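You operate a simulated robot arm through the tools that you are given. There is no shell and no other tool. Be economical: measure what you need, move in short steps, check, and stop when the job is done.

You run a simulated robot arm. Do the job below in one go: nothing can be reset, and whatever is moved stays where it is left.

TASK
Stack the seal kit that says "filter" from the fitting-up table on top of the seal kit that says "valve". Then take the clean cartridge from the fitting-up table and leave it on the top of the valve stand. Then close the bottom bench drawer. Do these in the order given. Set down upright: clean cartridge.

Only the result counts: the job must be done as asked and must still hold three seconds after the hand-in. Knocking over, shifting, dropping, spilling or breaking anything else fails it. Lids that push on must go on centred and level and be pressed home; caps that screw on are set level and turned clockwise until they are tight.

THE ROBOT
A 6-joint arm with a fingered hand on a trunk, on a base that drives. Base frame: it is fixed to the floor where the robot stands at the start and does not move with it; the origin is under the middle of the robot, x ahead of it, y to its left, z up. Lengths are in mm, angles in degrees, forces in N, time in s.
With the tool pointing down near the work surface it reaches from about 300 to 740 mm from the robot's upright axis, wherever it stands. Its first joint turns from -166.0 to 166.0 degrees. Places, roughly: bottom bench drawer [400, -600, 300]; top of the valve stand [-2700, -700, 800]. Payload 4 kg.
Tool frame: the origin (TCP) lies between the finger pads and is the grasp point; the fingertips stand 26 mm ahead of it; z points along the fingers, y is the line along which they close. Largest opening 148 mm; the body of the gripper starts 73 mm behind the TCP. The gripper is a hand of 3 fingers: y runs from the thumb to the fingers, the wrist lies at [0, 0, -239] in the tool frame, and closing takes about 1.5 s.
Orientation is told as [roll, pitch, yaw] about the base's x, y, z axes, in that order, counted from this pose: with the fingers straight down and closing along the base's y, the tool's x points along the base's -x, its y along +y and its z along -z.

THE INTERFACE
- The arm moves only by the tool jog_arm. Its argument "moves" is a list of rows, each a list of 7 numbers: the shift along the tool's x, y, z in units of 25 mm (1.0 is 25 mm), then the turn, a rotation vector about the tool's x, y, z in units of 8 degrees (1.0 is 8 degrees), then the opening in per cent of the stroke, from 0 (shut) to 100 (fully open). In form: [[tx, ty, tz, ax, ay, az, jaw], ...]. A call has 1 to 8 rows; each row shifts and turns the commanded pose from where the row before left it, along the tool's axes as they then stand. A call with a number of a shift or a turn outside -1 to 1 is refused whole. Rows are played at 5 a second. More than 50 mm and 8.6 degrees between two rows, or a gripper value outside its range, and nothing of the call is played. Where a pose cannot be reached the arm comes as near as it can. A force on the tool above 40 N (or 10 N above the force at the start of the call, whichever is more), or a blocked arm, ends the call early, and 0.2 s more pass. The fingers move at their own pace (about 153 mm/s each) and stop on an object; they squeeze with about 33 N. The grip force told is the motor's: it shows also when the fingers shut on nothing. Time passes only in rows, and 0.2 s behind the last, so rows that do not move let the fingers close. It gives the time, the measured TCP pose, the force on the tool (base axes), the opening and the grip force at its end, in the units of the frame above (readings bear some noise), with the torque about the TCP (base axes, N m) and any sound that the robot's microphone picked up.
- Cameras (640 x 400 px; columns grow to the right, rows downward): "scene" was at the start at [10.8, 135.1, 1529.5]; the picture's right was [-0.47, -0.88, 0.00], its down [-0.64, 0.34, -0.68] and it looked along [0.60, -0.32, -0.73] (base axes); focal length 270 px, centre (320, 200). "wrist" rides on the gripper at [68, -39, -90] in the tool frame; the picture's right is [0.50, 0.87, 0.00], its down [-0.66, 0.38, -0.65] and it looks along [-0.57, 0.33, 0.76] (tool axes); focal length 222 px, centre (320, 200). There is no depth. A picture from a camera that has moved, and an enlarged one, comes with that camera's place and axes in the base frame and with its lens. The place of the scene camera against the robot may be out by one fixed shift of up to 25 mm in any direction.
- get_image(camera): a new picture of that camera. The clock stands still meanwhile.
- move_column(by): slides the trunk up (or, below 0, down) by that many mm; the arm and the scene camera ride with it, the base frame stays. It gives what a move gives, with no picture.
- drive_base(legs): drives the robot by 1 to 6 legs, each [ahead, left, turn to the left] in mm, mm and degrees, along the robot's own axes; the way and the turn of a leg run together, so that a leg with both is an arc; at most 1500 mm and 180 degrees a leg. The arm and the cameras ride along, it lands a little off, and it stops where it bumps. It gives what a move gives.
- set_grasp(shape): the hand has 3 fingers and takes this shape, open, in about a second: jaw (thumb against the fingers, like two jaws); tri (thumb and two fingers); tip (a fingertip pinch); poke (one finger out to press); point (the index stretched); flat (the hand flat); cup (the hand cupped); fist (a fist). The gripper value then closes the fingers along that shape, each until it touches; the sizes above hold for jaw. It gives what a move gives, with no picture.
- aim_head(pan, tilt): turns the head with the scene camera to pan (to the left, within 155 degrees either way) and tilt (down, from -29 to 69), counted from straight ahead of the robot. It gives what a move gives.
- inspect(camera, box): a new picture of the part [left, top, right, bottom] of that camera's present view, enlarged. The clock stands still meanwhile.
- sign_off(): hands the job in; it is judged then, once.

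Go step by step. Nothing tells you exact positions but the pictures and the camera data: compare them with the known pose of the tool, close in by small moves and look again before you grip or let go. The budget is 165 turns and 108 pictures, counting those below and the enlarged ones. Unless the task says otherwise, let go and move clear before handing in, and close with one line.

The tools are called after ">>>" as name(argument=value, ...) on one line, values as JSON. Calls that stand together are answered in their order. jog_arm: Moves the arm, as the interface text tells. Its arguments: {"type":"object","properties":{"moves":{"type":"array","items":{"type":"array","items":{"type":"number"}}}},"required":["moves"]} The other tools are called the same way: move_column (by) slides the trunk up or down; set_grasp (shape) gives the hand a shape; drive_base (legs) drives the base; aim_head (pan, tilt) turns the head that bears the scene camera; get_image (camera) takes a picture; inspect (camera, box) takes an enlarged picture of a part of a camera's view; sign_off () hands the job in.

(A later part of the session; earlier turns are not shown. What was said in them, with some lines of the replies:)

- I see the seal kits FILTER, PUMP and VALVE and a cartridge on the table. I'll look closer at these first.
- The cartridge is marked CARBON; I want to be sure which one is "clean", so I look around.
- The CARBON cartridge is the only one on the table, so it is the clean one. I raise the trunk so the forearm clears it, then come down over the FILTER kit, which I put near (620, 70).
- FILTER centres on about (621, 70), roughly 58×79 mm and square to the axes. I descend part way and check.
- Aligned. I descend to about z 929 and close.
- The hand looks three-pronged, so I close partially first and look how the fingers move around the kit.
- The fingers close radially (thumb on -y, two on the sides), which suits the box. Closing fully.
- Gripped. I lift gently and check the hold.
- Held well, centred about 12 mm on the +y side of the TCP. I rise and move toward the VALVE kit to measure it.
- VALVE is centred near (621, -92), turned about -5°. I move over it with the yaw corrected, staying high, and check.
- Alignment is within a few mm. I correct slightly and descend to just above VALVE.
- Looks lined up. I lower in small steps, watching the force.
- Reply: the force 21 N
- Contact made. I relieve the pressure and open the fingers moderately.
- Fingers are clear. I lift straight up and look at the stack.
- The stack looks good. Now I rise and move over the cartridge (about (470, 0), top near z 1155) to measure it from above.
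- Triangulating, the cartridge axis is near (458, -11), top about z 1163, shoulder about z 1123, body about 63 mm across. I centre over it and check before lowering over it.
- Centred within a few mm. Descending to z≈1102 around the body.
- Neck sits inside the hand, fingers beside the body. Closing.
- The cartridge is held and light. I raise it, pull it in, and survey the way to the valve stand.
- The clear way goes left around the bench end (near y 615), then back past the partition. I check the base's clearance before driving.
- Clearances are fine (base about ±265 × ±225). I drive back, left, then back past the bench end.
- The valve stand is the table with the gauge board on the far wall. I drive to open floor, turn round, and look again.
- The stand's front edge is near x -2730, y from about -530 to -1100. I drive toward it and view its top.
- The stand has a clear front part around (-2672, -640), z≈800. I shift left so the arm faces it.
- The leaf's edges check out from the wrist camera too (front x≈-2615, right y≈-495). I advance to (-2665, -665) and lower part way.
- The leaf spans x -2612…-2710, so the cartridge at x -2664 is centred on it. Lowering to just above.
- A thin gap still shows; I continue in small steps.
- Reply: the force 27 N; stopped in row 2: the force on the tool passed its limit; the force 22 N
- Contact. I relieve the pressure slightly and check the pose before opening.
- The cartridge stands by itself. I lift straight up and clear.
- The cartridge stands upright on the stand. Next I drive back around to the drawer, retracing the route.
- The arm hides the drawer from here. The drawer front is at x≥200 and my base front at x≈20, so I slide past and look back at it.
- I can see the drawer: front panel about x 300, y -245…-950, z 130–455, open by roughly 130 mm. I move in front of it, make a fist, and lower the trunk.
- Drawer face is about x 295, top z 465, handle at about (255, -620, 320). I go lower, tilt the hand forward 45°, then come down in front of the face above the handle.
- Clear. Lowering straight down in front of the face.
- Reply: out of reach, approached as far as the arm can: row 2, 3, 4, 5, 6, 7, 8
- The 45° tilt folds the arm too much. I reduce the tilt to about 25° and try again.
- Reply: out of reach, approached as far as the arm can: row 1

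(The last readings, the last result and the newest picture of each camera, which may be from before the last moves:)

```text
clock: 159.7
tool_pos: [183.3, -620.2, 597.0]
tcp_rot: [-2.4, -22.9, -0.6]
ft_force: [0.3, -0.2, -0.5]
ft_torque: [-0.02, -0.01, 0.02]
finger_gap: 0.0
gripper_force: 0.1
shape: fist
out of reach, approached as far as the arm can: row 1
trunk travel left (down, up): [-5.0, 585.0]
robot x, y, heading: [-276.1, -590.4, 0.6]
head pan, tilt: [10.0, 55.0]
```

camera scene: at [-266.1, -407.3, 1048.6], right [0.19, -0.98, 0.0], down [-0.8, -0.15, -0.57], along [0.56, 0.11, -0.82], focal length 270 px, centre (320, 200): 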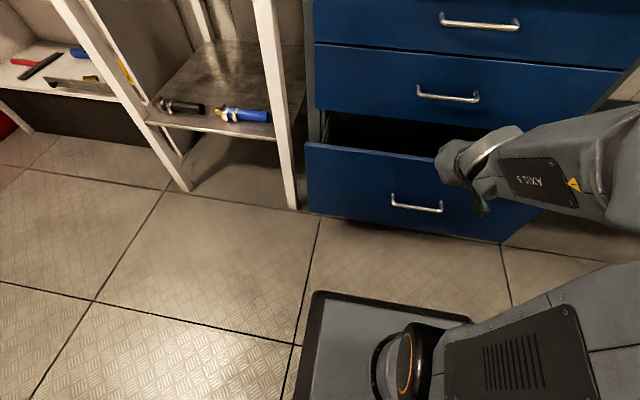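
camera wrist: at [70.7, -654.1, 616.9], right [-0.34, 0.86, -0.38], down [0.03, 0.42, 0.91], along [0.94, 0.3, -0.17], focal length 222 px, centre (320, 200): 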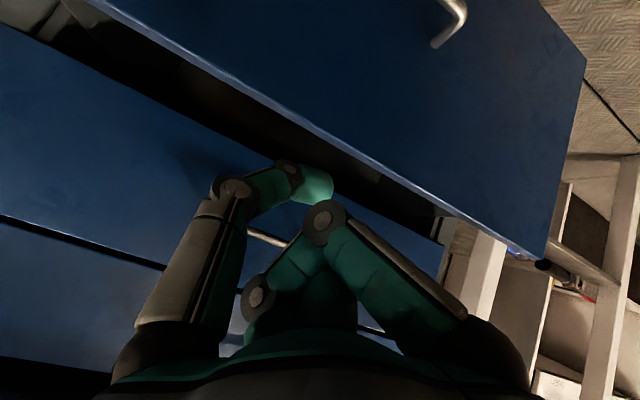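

>>> jog_arm(moves=[[-0.7, 0, 0.3, 0, 0, 0, 0], [0.39, 0, 0.92, 0, 0, 0, 0], [0.39, 0, 0.92, 0, 0, 0, 0], [0.39, 0, 0.92, 0, 0, 0, 0], [0.39, 0, 0.92, 0, 0, 0, 0], [0.39, 0, 0.92, 0, 0, 0, 0], [0.39, 0, 0.92, 0, 0, 0, 0], [0.39, 0, 0.92, 0, 0, 0, 0]])

>>> get_image(camera="scene")

>>> get_image(camera="wrist")

```text
clock: 161.5
tool_pos: [201.2, -621.6, 435.5]
tcp_rot: [-1.3, -22.9, -0.5]
ft_force: [-0.2, 0.1, 0.0]
ft_torque: [-0.02, -0.01, 0.0]
finger_gap: 0.0
gripper_force: 0.1
shape: fist
out of reach, approached as far as the arm can: row 8
trunk travel left (down, up): [-5.0, 585.0]
robot x, y, heading: [-280.1, -598.1, 0.7]
head pan, tilt: [10.0, 55.0]
```

```text
39 pictures are left
camera scene: at [-266.2, -407.3, 1048.7], right [0.19, -0.98, 0.0], down [-0.8, -0.15, -0.57], along [0.56, 0.11, -0.82], focal length 270 px, centre (320, 200)
```

scene: 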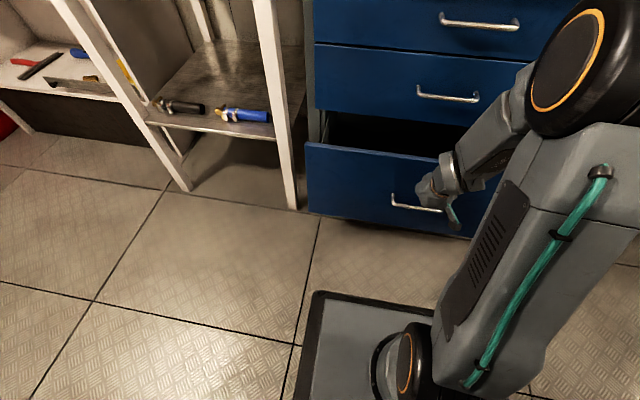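

```text
38 pictures are left
camera wrist: at [103.1, -657.1, 493.2], right [-0.45, 0.87, -0.21], down [0.36, 0.39, 0.85], along [0.82, 0.3, -0.48], focal length 222 px, centre (320, 200)
```

wrist: 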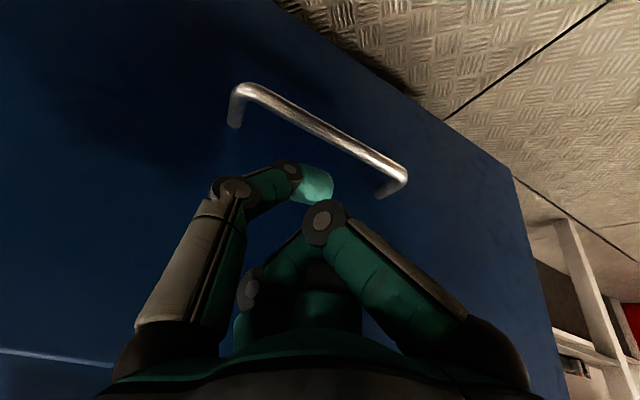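

The fist is above the handle in front of the face. I advance toward contact, lowering slightly.

>>> jog_arm(moves=[[-0.55, 0, 0.5, 0, 0, 0, 0], [-0.55, 0, 0.5, 0, 0, 0, 0], [-0.5, 0, 0.2, 0, 0, 0, 0], [0, 0, 0, 0, 0, 0, 0]])

>>> get_image(camera="wrist")

```text
clock: 162.5
tool_pos: [243.3, -626.1, 416.3]
tcp_rot: [-2.4, -23.2, -0.6]
ft_force: [-0.7, 0.7, -1.0]
ft_torque: [-0.01, 0.04, 0.03]
finger_gap: 0.2
gripper_force: 0.0
shape: fist
out of reach, approached as far as the arm can: row 1
trunk travel left (down, up): [-5.0, 585.0]
robot x, y, heading: [-273.1, -590.9, 0.6]
head pan, tilt: [10.0, 55.0]
```

```text
37 pictures are left
camera wrist: at [145.5, -660.2, 474.4], right [-0.44, 0.87, -0.23], down [0.36, 0.4, 0.84], along [0.83, 0.29, -0.49], focal length 222 px, centre (320, 200)
```

wrist: 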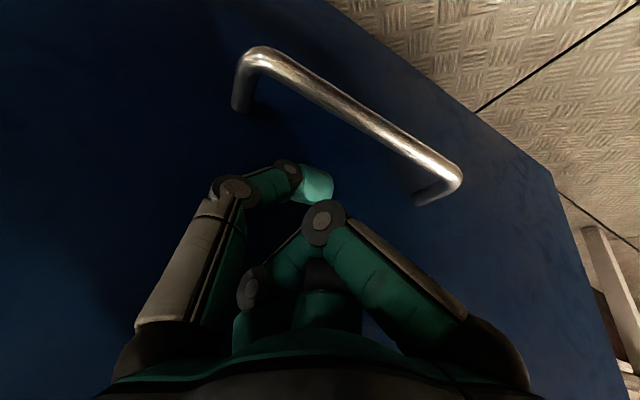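

>>> jog_arm(moves=[[-0.46, 0, 0.2, 0, 0, 0, 0], [-0.46, 0, 0.2, 0, 0, 0, 0], [-0.46, 0, 0.2, 0, 0, 0, 0], [-0.46, 0, 0.2, 0, 0, 0, 0], [-0.46, 0, 0.2, 0, 0, 0, 0]])

>>> get_image(camera="wrist")

>>> get_image(camera="scene")

```text
clock: 163.7
tool_pos: [286.8, -626.8, 386.9]
tcp_rot: [-2.5, -23.2, -0.6]
ft_force: [-0.6, 0.3, 0.6]
ft_torque: [0.02, 0.0, 0.01]
finger_gap: 0.0
gripper_force: 0.1
shape: fist
out of reach, approached as far as the arm can: row 1, 2, 3, 4, 5
trunk travel left (down, up): [-5.0, 585.0]
robot x, y, heading: [-273.2, -597.0, 0.5]
head pan, tilt: [10.0, 55.0]
```

```text
36 pictures are left
camera wrist: at [187.7, -661.1, 445.8], right [-0.44, 0.87, -0.23], down [0.35, 0.4, 0.84], along [0.83, 0.29, -0.48], focal length 222 px, centre (320, 200)
```

wrist: 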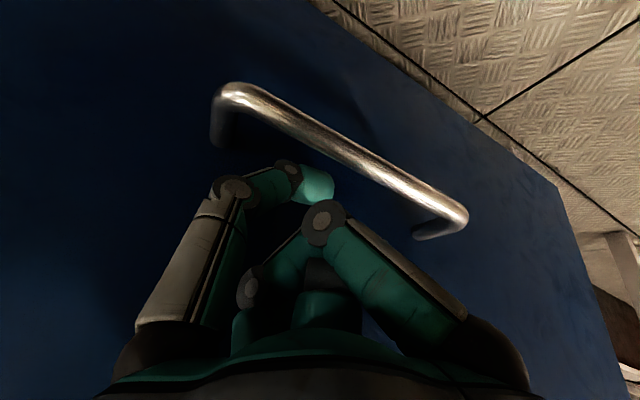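

```text
35 pictures are left
camera scene: at [-266.1, -407.3, 1048.6], right [0.19, -0.98, 0.0], down [-0.8, -0.15, -0.57], along [0.56, 0.11, -0.82], focal length 270 px, centre (320, 200)
```

scene: 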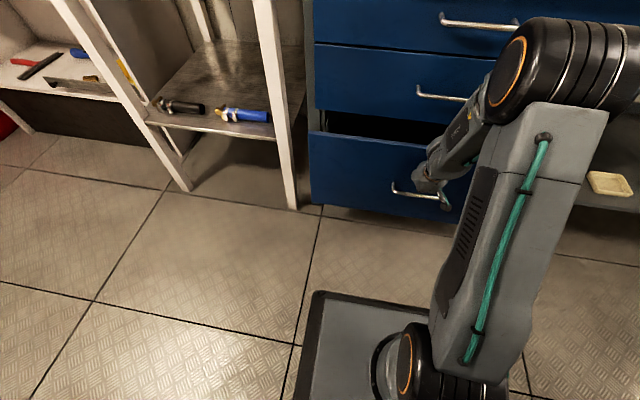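

The drawer is already moving in. I keep pushing forward with a slight lift and a little less tilt.

>>> jog_arm(moves=[[-0.55, 0, 0, 0, 0.2, 0, 0], [-0.55, 0, 0, 0, 0.2, 0, 0], [-0.55, 0, 0, 0, 0.2, 0, 0]])

>>> get_image(camera="scene")

```text
clock: 164.5
tool_pos: [293.4, -621.0, 376.0]
tcp_rot: [-0.6, -22.6, -0.6]
ft_force: [-0.2, 0.8, -0.1]
ft_torque: [0.02, -0.01, -0.02]
finger_gap: 0.0
gripper_force: 0.1
shape: fist
out of reach, approached as far as the arm can: row 1, 2, 3
trunk travel left (down, up): [-5.0, 585.0]
robot x, y, heading: [-277.2, -592.8, 0.7]
head pan, tilt: [10.0, 55.0]
```

```text
34 pictures are left
camera scene: at [-266.1, -407.3, 1048.6], right [0.19, -0.98, 0.0], down [-0.8, -0.15, -0.57], along [0.56, 0.11, -0.82], focal length 270 px, centre (320, 200)
```

scene: 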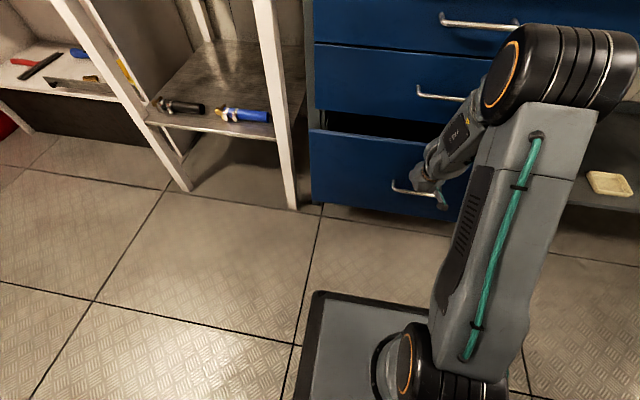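

The arm is at its fold limit. I retreat, raise the trunk so the arm can work with a steeper forearm, then come down again.

>>> jog_arm(moves=[[0.4, 0, -0.9, 0, 0, 0, 0], [0.4, 0, -0.9, 0, 0, 0, 0], [0.4, 0, -0.9, 0, 0, 0, 0]])

>>> move_column(by=300)

>>> get_image(camera="scene")

```text
clock: 165.3
tool_pos: [237.4, -619.5, 427.6]
tcp_rot: [-0.6, -22.7, -0.6]
ft_force: [-0.2, -0.4, -0.8]
ft_torque: [-0.01, 0.03, 0.01]
finger_gap: 0.0
gripper_force: 0.1
shape: fist
trunk travel left (down, up): [-5.0, 585.0]
robot x, y, heading: [-276.6, -591.1, 0.9]
head pan, tilt: [10.0, 55.0]
```

```text
clock: 168.3
tool_pos: [237.7, -618.6, 727.4]
tcp_rot: [-0.7, -22.7, -0.6]
ft_force: [-0.6, 0.2, -0.2]
ft_torque: [-0.02, 0.0, 0.0]
finger_gap: 0.0
gripper_force: 0.0
shape: fist
trunk travel left (down, up): [-305.0, 285.0]
robot x, y, heading: [-276.0, -592.7, 0.7]
head pan, tilt: [10.0, 55.0]
```

```text
33 pictures are left
camera scene: at [-266.1, -407.3, 1348.6], right [0.19, -0.98, 0.0], down [-0.8, -0.15, -0.57], along [0.56, 0.11, -0.82], focal length 270 px, centre (320, 200)
```

scene: 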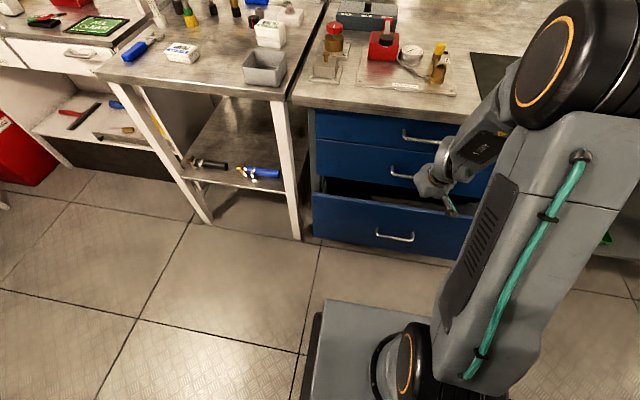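

>>> jog_arm(moves=[[0.39, 0, 0.92, 0, 0, 0, 0], [0.39, 0, 0.92, 0, 0, 0, 0], [0.39, 0, 0.92, 0, 0, 0, 0], [0.39, 0, 0.92, 0, 0, 0, 0], [0.39, 0, 0.92, 0, 0, 0, 0], [0.39, 0, 0.92, 0, 0, 0, 0], [0.39, 0, 0.92, 0, 0, 0, 0], [0.39, 0, 0.92, 0, 0, 0, 0]])

>>> jog_arm(moves=[[0.39, 0, 0.92, 0, 0, 0, 0], [0.39, 0, 0.92, 0, 0, 0, 0], [0.39, 0, 0.92, 0, 0, 0, 0], [0.39, 0, 0.92, 0, 0, 0, 0]])

>>> get_image(camera="scene")

>>> get_image(camera="wrist")

```text
clock: 170.1
tool_pos: [236.3, -621.2, 528.4]
tcp_rot: [-0.6, -22.7, -0.6]
ft_force: [0.6, 0.9, 0.7]
ft_torque: [-0.02, -0.02, 0.01]
finger_gap: 0.0
gripper_force: 0.1
shape: fist
trunk travel left (down, up): [-305.0, 285.0]
robot x, y, heading: [-276.0, -592.7, 0.8]
head pan, tilt: [10.0, 55.0]
```

```text
clock: 171.1
tool_pos: [235.4, -622.3, 427.2]
tcp_rot: [-0.7, -22.8, -0.7]
ft_force: [-0.5, -0.8, 0.3]
ft_torque: [-0.03, -0.03, -0.01]
finger_gap: 0.0
gripper_force: 0.0
shape: fist
trunk travel left (down, up): [-305.0, 285.0]
robot x, y, heading: [-274.8, -597.1, 0.7]
head pan, tilt: [10.0, 55.0]
```

```text
32 pictures are left
camera scene: at [-266.2, -407.3, 1348.7], right [0.19, -0.98, 0.0], down [-0.8, -0.15, -0.57], along [0.56, 0.11, -0.82], focal length 270 px, centre (320, 200)
```

scene: 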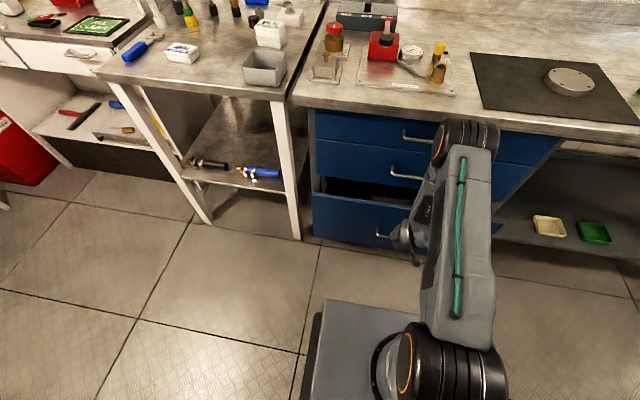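

```text
31 pictures are left
camera wrist: at [138.7, -658.8, 485.7], right [-0.45, 0.87, -0.2], down [0.36, 0.38, 0.85], along [0.82, 0.31, -0.48], focal length 222 px, centre (320, 200)
```

wrist: 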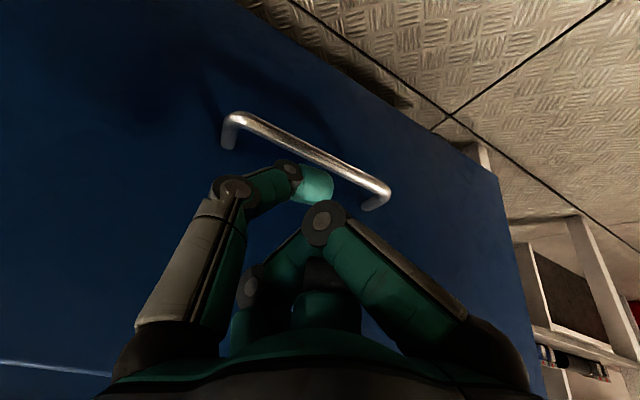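

The elbow would get too near the table edge this way. Better: stand further right and reach diagonally with the hand pointing forward, then push by driving. I retreat and shift right.

>>> jog_arm(moves=[[0.4, 0, -0.9, 0, 0, 0, 0], [0.4, 0, -0.9, 0, 0, 0, 0], [0.4, 0, -0.9, 0, 0, 0, 0]])

>>> drive_base(legs=[[0, -400, -0.7]])

>>> jog_arm(moves=[[0, 1, 0, 0, 0, 0, 0], [0, 1, 0, 0, 0, 0, 0], [0, 1, 0, 0, 0, 0, 0], [0, 1, 0, 0, 0, 0, 0], [0, 1, 0, 0, 0, 0, 0], [0, 1, 0, 0, 0, 0, 0], [0, 1, 0, 0, 0, 0, 0], [0, 1, 0, 0, 0, 0, 0]])

>>> aim_head(pan=40, tilt=55)

>>> get_image(camera="scene")

```text
clock: 171.9
tool_pos: [183.0, -621.3, 477.8]
tcp_rot: [-0.7, -22.8, -0.6]
ft_force: [-0.4, 0.8, -0.4]
ft_torque: [0.01, 0.01, 0.02]
finger_gap: 0.0
gripper_force: 0.0
shape: fist
trunk travel left (down, up): [-305.0, 285.0]
robot x, y, heading: [-275.2, -593.3, 0.8]
head pan, tilt: [10.0, 55.0]
```

```text
clock: 174.3
tool_pos: [185.5, -1023.0, 478.5]
tcp_rot: [-0.7, -22.6, -1.2]
ft_force: [-0.6, 0.3, 0.0]
ft_torque: [0.01, 0.0, -0.01]
finger_gap: 0.0
gripper_force: 0.0
shape: fist
trunk travel left (down, up): [-305.0, 285.0]
robot x, y, heading: [-271.4, -995.8, 0.3]
head pan, tilt: [10.0, 55.0]
```

```text
clock: 176.2
tool_pos: [189.6, -823.7, 476.3]
tcp_rot: [-0.5, -22.7, -1.3]
ft_force: [0.2, -0.3, -1.3]
ft_torque: [0.01, 0.03, 0.0]
finger_gap: 0.1
gripper_force: 0.0
shape: fist
trunk travel left (down, up): [-305.0, 285.0]
robot x, y, heading: [-273.2, -991.2, -0.1]
head pan, tilt: [10.0, 55.0]
```

```text
clock: 177.1
tool_pos: [190.2, -823.4, 475.5]
tcp_rot: [-0.7, -22.8, -1.2]
ft_force: [-0.7, 0.6, -0.4]
ft_torque: [0.0, -0.02, -0.01]
finger_gap: 0.0
gripper_force: 0.1
shape: fist
trunk travel left (down, up): [-305.0, 285.0]
robot x, y, heading: [-273.8, -992.7, -0.0]
head pan, tilt: [40.0, 55.0]
```

```text
30 pictures are left
camera scene: at [-276.8, -770.8, 1348.6], right [0.64, -0.77, 0.0], down [-0.63, -0.53, -0.57], along [0.44, 0.37, -0.82], focal length 270 px, centre (320, 200)
```

scene: 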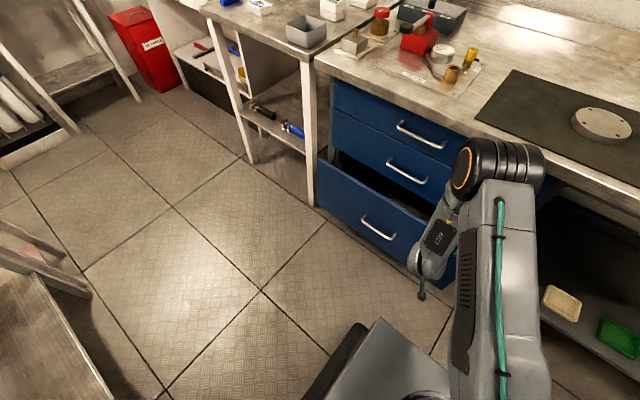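

>>> jog_arm(moves=[[0, 0.6, 0, 0, -0.9, 0, 0], [0, 0.6, 0, 0, -0.9, 0, 0], [0, 0.6, 0, 0, -0.9, 0, 0], [0, 0.6, 0, 0, -0.9, 0, 0], [0, 0.6, 0, 0, -0.9, 0, 0], [0, 0.6, 0, 0, -0.9, 0, 0]])

>>> get_image(camera="scene")

```text
clock: 178.5
tool_pos: [193.3, -732.6, 474.8]
tcp_rot: [-1.4, -66.1, -0.3]
ft_force: [0.1, -0.4, -0.2]
ft_torque: [0.03, 0.0, -0.01]
finger_gap: 0.1
gripper_force: 0.0
shape: fist
trunk travel left (down, up): [-305.0, 285.0]
robot x, y, heading: [-274.8, -989.1, 0.1]
head pan, tilt: [40.0, 55.0]
```

```text
29 pictures are left
camera scene: at [-276.7, -771.0, 1348.7], right [0.64, -0.77, 0.0], down [-0.63, -0.53, -0.57], along [0.44, 0.37, -0.82], focal length 270 px, centre (320, 200)
```

scene: 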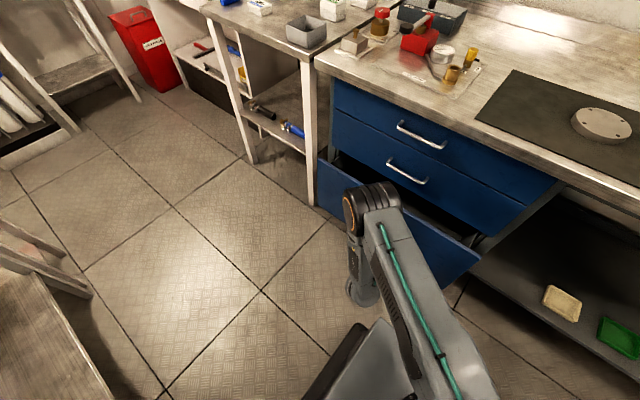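

Much better: the elbow is well back now. I lower to z≈400 and shift a bit left toward the drawer's middle.

>>> jog_arm(moves=[[0.9, 0.8, 0.4, 0, 0, 0, 0], [0.9, 0.8, 0.4, 0, 0, 0, 0], [0.9, 0.8, 0.4, 0, 0, 0, 0], [0, 0, 0, 0, 0, 0, 0]])

>>> get_image(camera="wrist")

>>> get_image(camera="scene")

```text
clock: 179.5
tool_pos: [195.3, -672.9, 400.7]
tcp_rot: [-1.4, -65.9, -0.2]
ft_force: [0.2, 0.3, -0.4]
ft_torque: [-0.02, -0.04, -0.01]
finger_gap: 0.0
gripper_force: 0.1
shape: fist
trunk travel left (down, up): [-305.0, 285.0]
robot x, y, heading: [-272.1, -988.0, 0.3]
head pan, tilt: [40.0, 55.0]
```

```text
28 pictures are left
camera wrist: at [84.7, -709.2, 376.7], right [-0.18, 0.87, -0.47], down [-0.32, 0.4, 0.86], along [0.93, 0.3, 0.2], focal length 222 px, centre (320, 200)
```

wrist: 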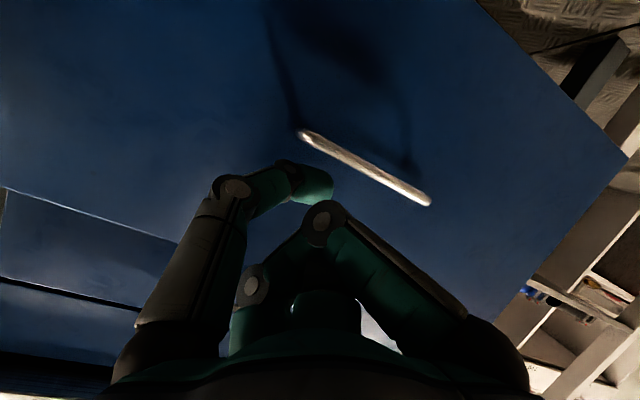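

```text
27 pictures are left
camera scene: at [-276.8, -770.8, 1348.6], right [0.64, -0.77, 0.0], down [-0.63, -0.53, -0.57], along [0.44, 0.37, -0.82], focal length 270 px, centre (320, 200)
```

scene: 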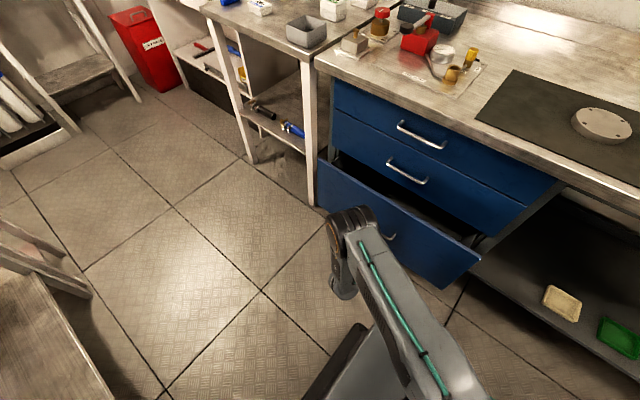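

The handle spans y -530…-690 at z≈370, so I push on the plain face right of it at y≈-745.

>>> jog_arm(moves=[[0, -0.95, 0, 0, 0, 0, 0], [0, -0.95, 0, 0, 0, 0, 0], [0, -0.95, 0, 0, 0, 0, 0], [-0.3, 0, 0.7, 0, 0, 0, 0], [-0.3, 0, 0.7, 0, 0, 0, 0], [0, 0, 0, 0, 0, 0, 0]])

>>> get_image(camera="wrist")

>>> get_image(camera="scene")

```text
clock: 180.9
tool_pos: [230.5, -747.7, 399.2]
tcp_rot: [-1.5, -65.8, -0.2]
ft_force: [-0.1, 0.3, 0.1]
ft_torque: [-0.01, 0.0, -0.03]
finger_gap: 0.1
gripper_force: 0.0
shape: fist
trunk travel left (down, up): [-305.0, 285.0]
robot x, y, heading: [-271.1, -989.1, 0.2]
head pan, tilt: [40.0, 55.0]
```

```text
26 pictures are left
camera wrist: at [119.6, -783.2, 376.0], right [-0.18, 0.87, -0.47], down [-0.32, 0.4, 0.86], along [0.93, 0.3, 0.2], focal length 222 px, centre (320, 200)
```

wrist: 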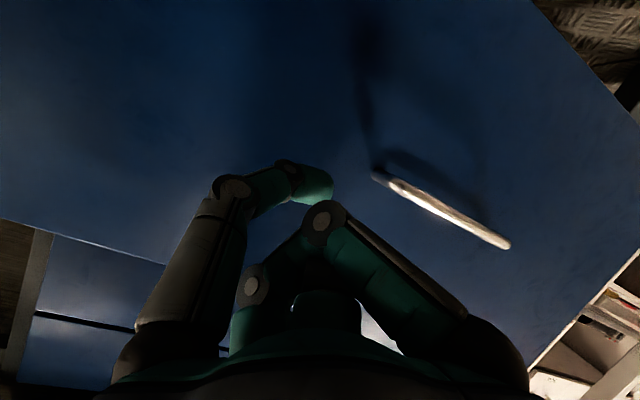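

```text
25 pictures are left
camera scene: at [-276.8, -770.8, 1348.6], right [0.64, -0.77, 0.0], down [-0.63, -0.53, -0.57], along [0.44, 0.37, -0.82], focal length 270 px, centre (320, 200)
```

scene: 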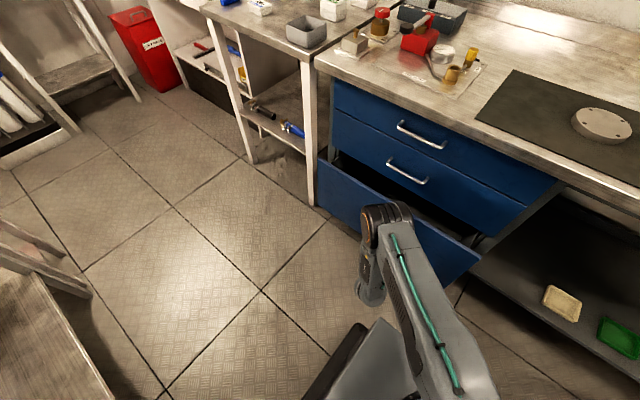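

>>> jog_arm(moves=[[-0.25, 0, 0.55, 0, 0, 0, 0], [-0.25, 0, 0.55, 0, 0, 0, 0], [-0.25, 0, 0.55, 0, 0, 0, 0], [-0.25, 0, 0.55, 0, 0, 0, 0], [-0.25, 0, 0.55, 0, 0, 0, 0]])

>>> get_image(camera="scene")

```text
clock: 182.1
tool_pos: [306.7, -749.2, 400.7]
tcp_rot: [-1.5, -65.9, -0.2]
ft_force: [-0.1, -0.2, -0.1]
ft_torque: [-0.01, -0.04, 0.01]
finger_gap: 0.0
gripper_force: 0.0
shape: fist
trunk travel left (down, up): [-305.0, 285.0]
robot x, y, heading: [-272.2, -988.7, 0.4]
head pan, tilt: [40.0, 55.0]
```

```text
24 pictures are left
camera scene: at [-276.9, -770.7, 1348.6], right [0.64, -0.77, 0.0], down [-0.63, -0.53, -0.57], along [0.44, 0.37, -0.82], focal length 270 px, centre (320, 200)
```

scene: 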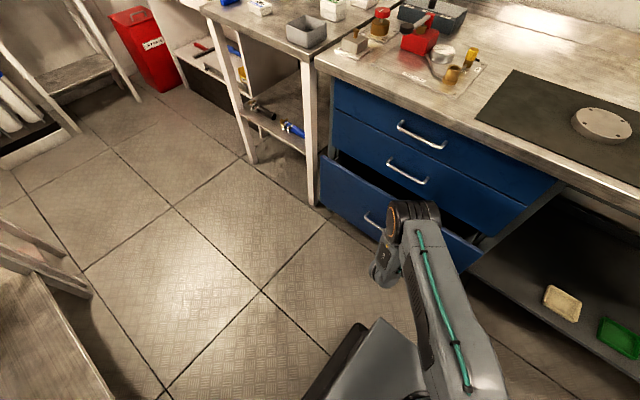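

The drawer is starting to move. I keep pushing.

>>> jog_arm(moves=[[-0.25, 0, 0.55, 0, 0, 0, 0], [-0.25, 0, 0.55, 0, 0, 0, 0], [-0.25, 0, 0.55, 0, 0, 0, 0], [-0.25, 0, 0.55, 0, 0, 0, 0]])

>>> get_image(camera="scene")

```text
clock: 183.1
tool_pos: [366.6, -749.7, 401.5]
tcp_rot: [-1.6, -66.0, 0.0]
ft_force: [0.0, 0.5, 0.1]
ft_torque: [-0.02, -0.01, 0.02]
finger_gap: 0.0
gripper_force: 0.0
shape: fist
trunk travel left (down, up): [-305.0, 285.0]
robot x, y, heading: [-272.4, -989.8, 0.3]
head pan, tilt: [40.0, 55.0]
```

```text
23 pictures are left
camera scene: at [-276.8, -770.7, 1348.6], right [0.64, -0.77, 0.0], down [-0.63, -0.53, -0.57], along [0.44, 0.37, -0.82], focal length 270 px, centre (320, 200)
```

scene: 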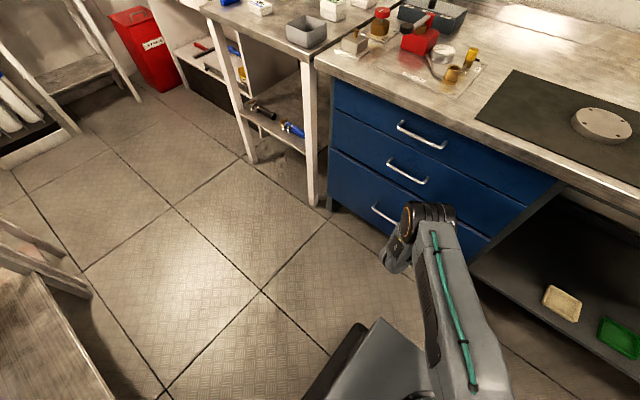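

Nearly flush. A few more small steps until it seats.

>>> jog_arm(moves=[[-0.12, 0, 0.27, 0, 0, 0, 0], [-0.12, 0, 0.27, 0, 0, 0, 0], [-0.12, 0, 0.27, 0, 0, 0, 0], [-0.12, 0, 0.27, 0, 0, 0, 0], [0, 0, 0, 0, 0, 0, 0]])

>>> inspect(camera="scene", box=[310, 80, 570, 280])

```text
clock: 184.1
tool_pos: [388.9, -754.9, 396.1]
tcp_rot: [-2.0, -65.1, 0.1]
ft_force: [-12.9, -0.1, 1.9]
ft_torque: [0.0, -0.04, 0.02]
finger_gap: 0.0
gripper_force: 0.0
shape: fist
trunk travel left (down, up): [-305.0, 285.0]
robot x, y, heading: [-270.2, -987.4, 0.1]
head pan, tilt: [40.0, 55.0]
stopped in row 5: the force on the tool passed its limit (the readings are from after the stop); the commanded pose is now the measured one
```

```text
2.00 times, centred on (440, 180) of scene
camera zoom: at [-278.4, -771.2, 1348.7], right [0.64, -0.77, 0.0], down [-0.63, -0.53, -0.57], along [0.44, 0.37, -0.82], focal length 541 px, centre (80, 240)
```

zoom: 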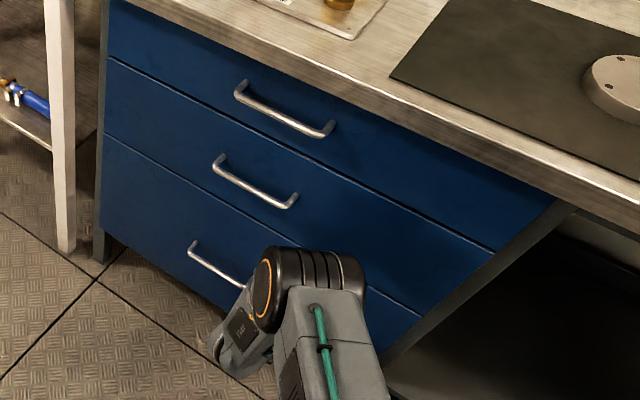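

The drawer hit its stop and looks flush. I back the hand off and check the drawer and stack.

>>> jog_arm(moves=[[0.4, 0, -0.9, 0, 0, 0, 0], [0.4, 0, -0.9, 0, 0, 0, 0], [0.4, 0, -0.9, 0, 0, 0, 0], [0.4, 0, -0.9, 0, 0, 0, 0], [0.4, 0, -0.9, 0, 0, 0, 0], [0.4, 0, -0.9, 0, 0, 0, 0]])

>>> inspect(camera="scene", box=[310, 80, 570, 280])

>>> aim_head(pan=45, tilt=35)

>>> get_image(camera="scene")

```text
clock: 185.5
tool_pos: [244.2, -749.1, 398.2]
tcp_rot: [-1.9, -65.2, 0.0]
ft_force: [0.0, -0.3, -0.6]
ft_torque: [0.01, 0.03, -0.04]
finger_gap: 0.3
gripper_force: 0.0
shape: fist
trunk travel left (down, up): [-305.0, 285.0]
robot x, y, heading: [-271.4, -989.4, 0.0]
head pan, tilt: [40.0, 55.0]
```

```text
2.00 times, centred on (440, 180) of scene
camera zoom: at [-277.2, -771.1, 1348.6], right [0.64, -0.77, 0.0], down [-0.63, -0.53, -0.57], along [0.44, 0.37, -0.82], focal length 541 px, centre (80, 240)
```

zoom: 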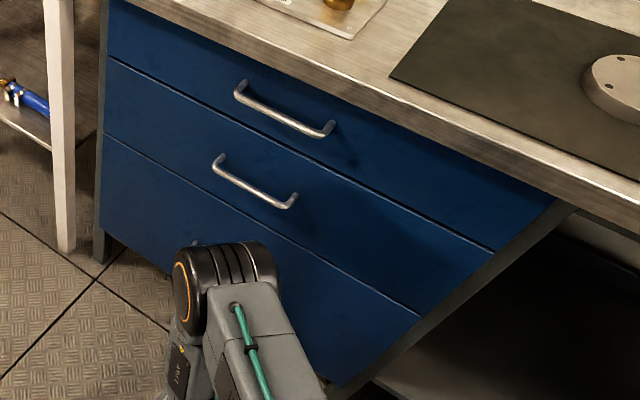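

```text
clock: 186.3
tool_pos: [244.6, -750.9, 396.5]
tcp_rot: [-2.0, -65.2, -0.1]
ft_force: [-0.6, 0.0, -0.2]
ft_torque: [0.01, 0.01, -0.03]
finger_gap: 0.1
gripper_force: 0.1
shape: fist
trunk travel left (down, up): [-305.0, 285.0]
robot x, y, heading: [-274.9, -989.9, 0.3]
head pan, tilt: [45.0, 35.0]
```

```text
20 pictures are left
camera scene: at [-270.4, -755.1, 1376.8], right [0.71, -0.71, 0.0], down [-0.41, -0.41, -0.82], along [0.58, 0.58, -0.57], focal length 270 px, centre (320, 200)
```

scene: 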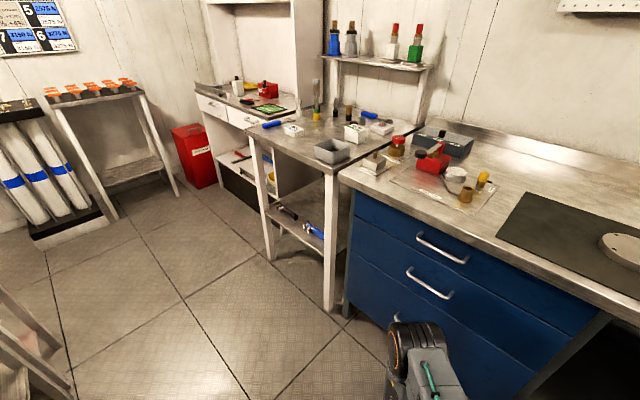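

The drawer is flush, the FILTER kit is on VALVE, and the hand is clear. Handing in.

>>> sign_off()

```text
The job is handed in.
```

I've handed the job in: the "filter" kit is stacked on the "valve" kit, the clean cartridge stands upright on the valve stand, and the bottom bench drawer is pushed shut. Only one cartridge was on the fitting-up table (labelled CARBON), so I took it as the clean one; I last saw it when I left the stand.
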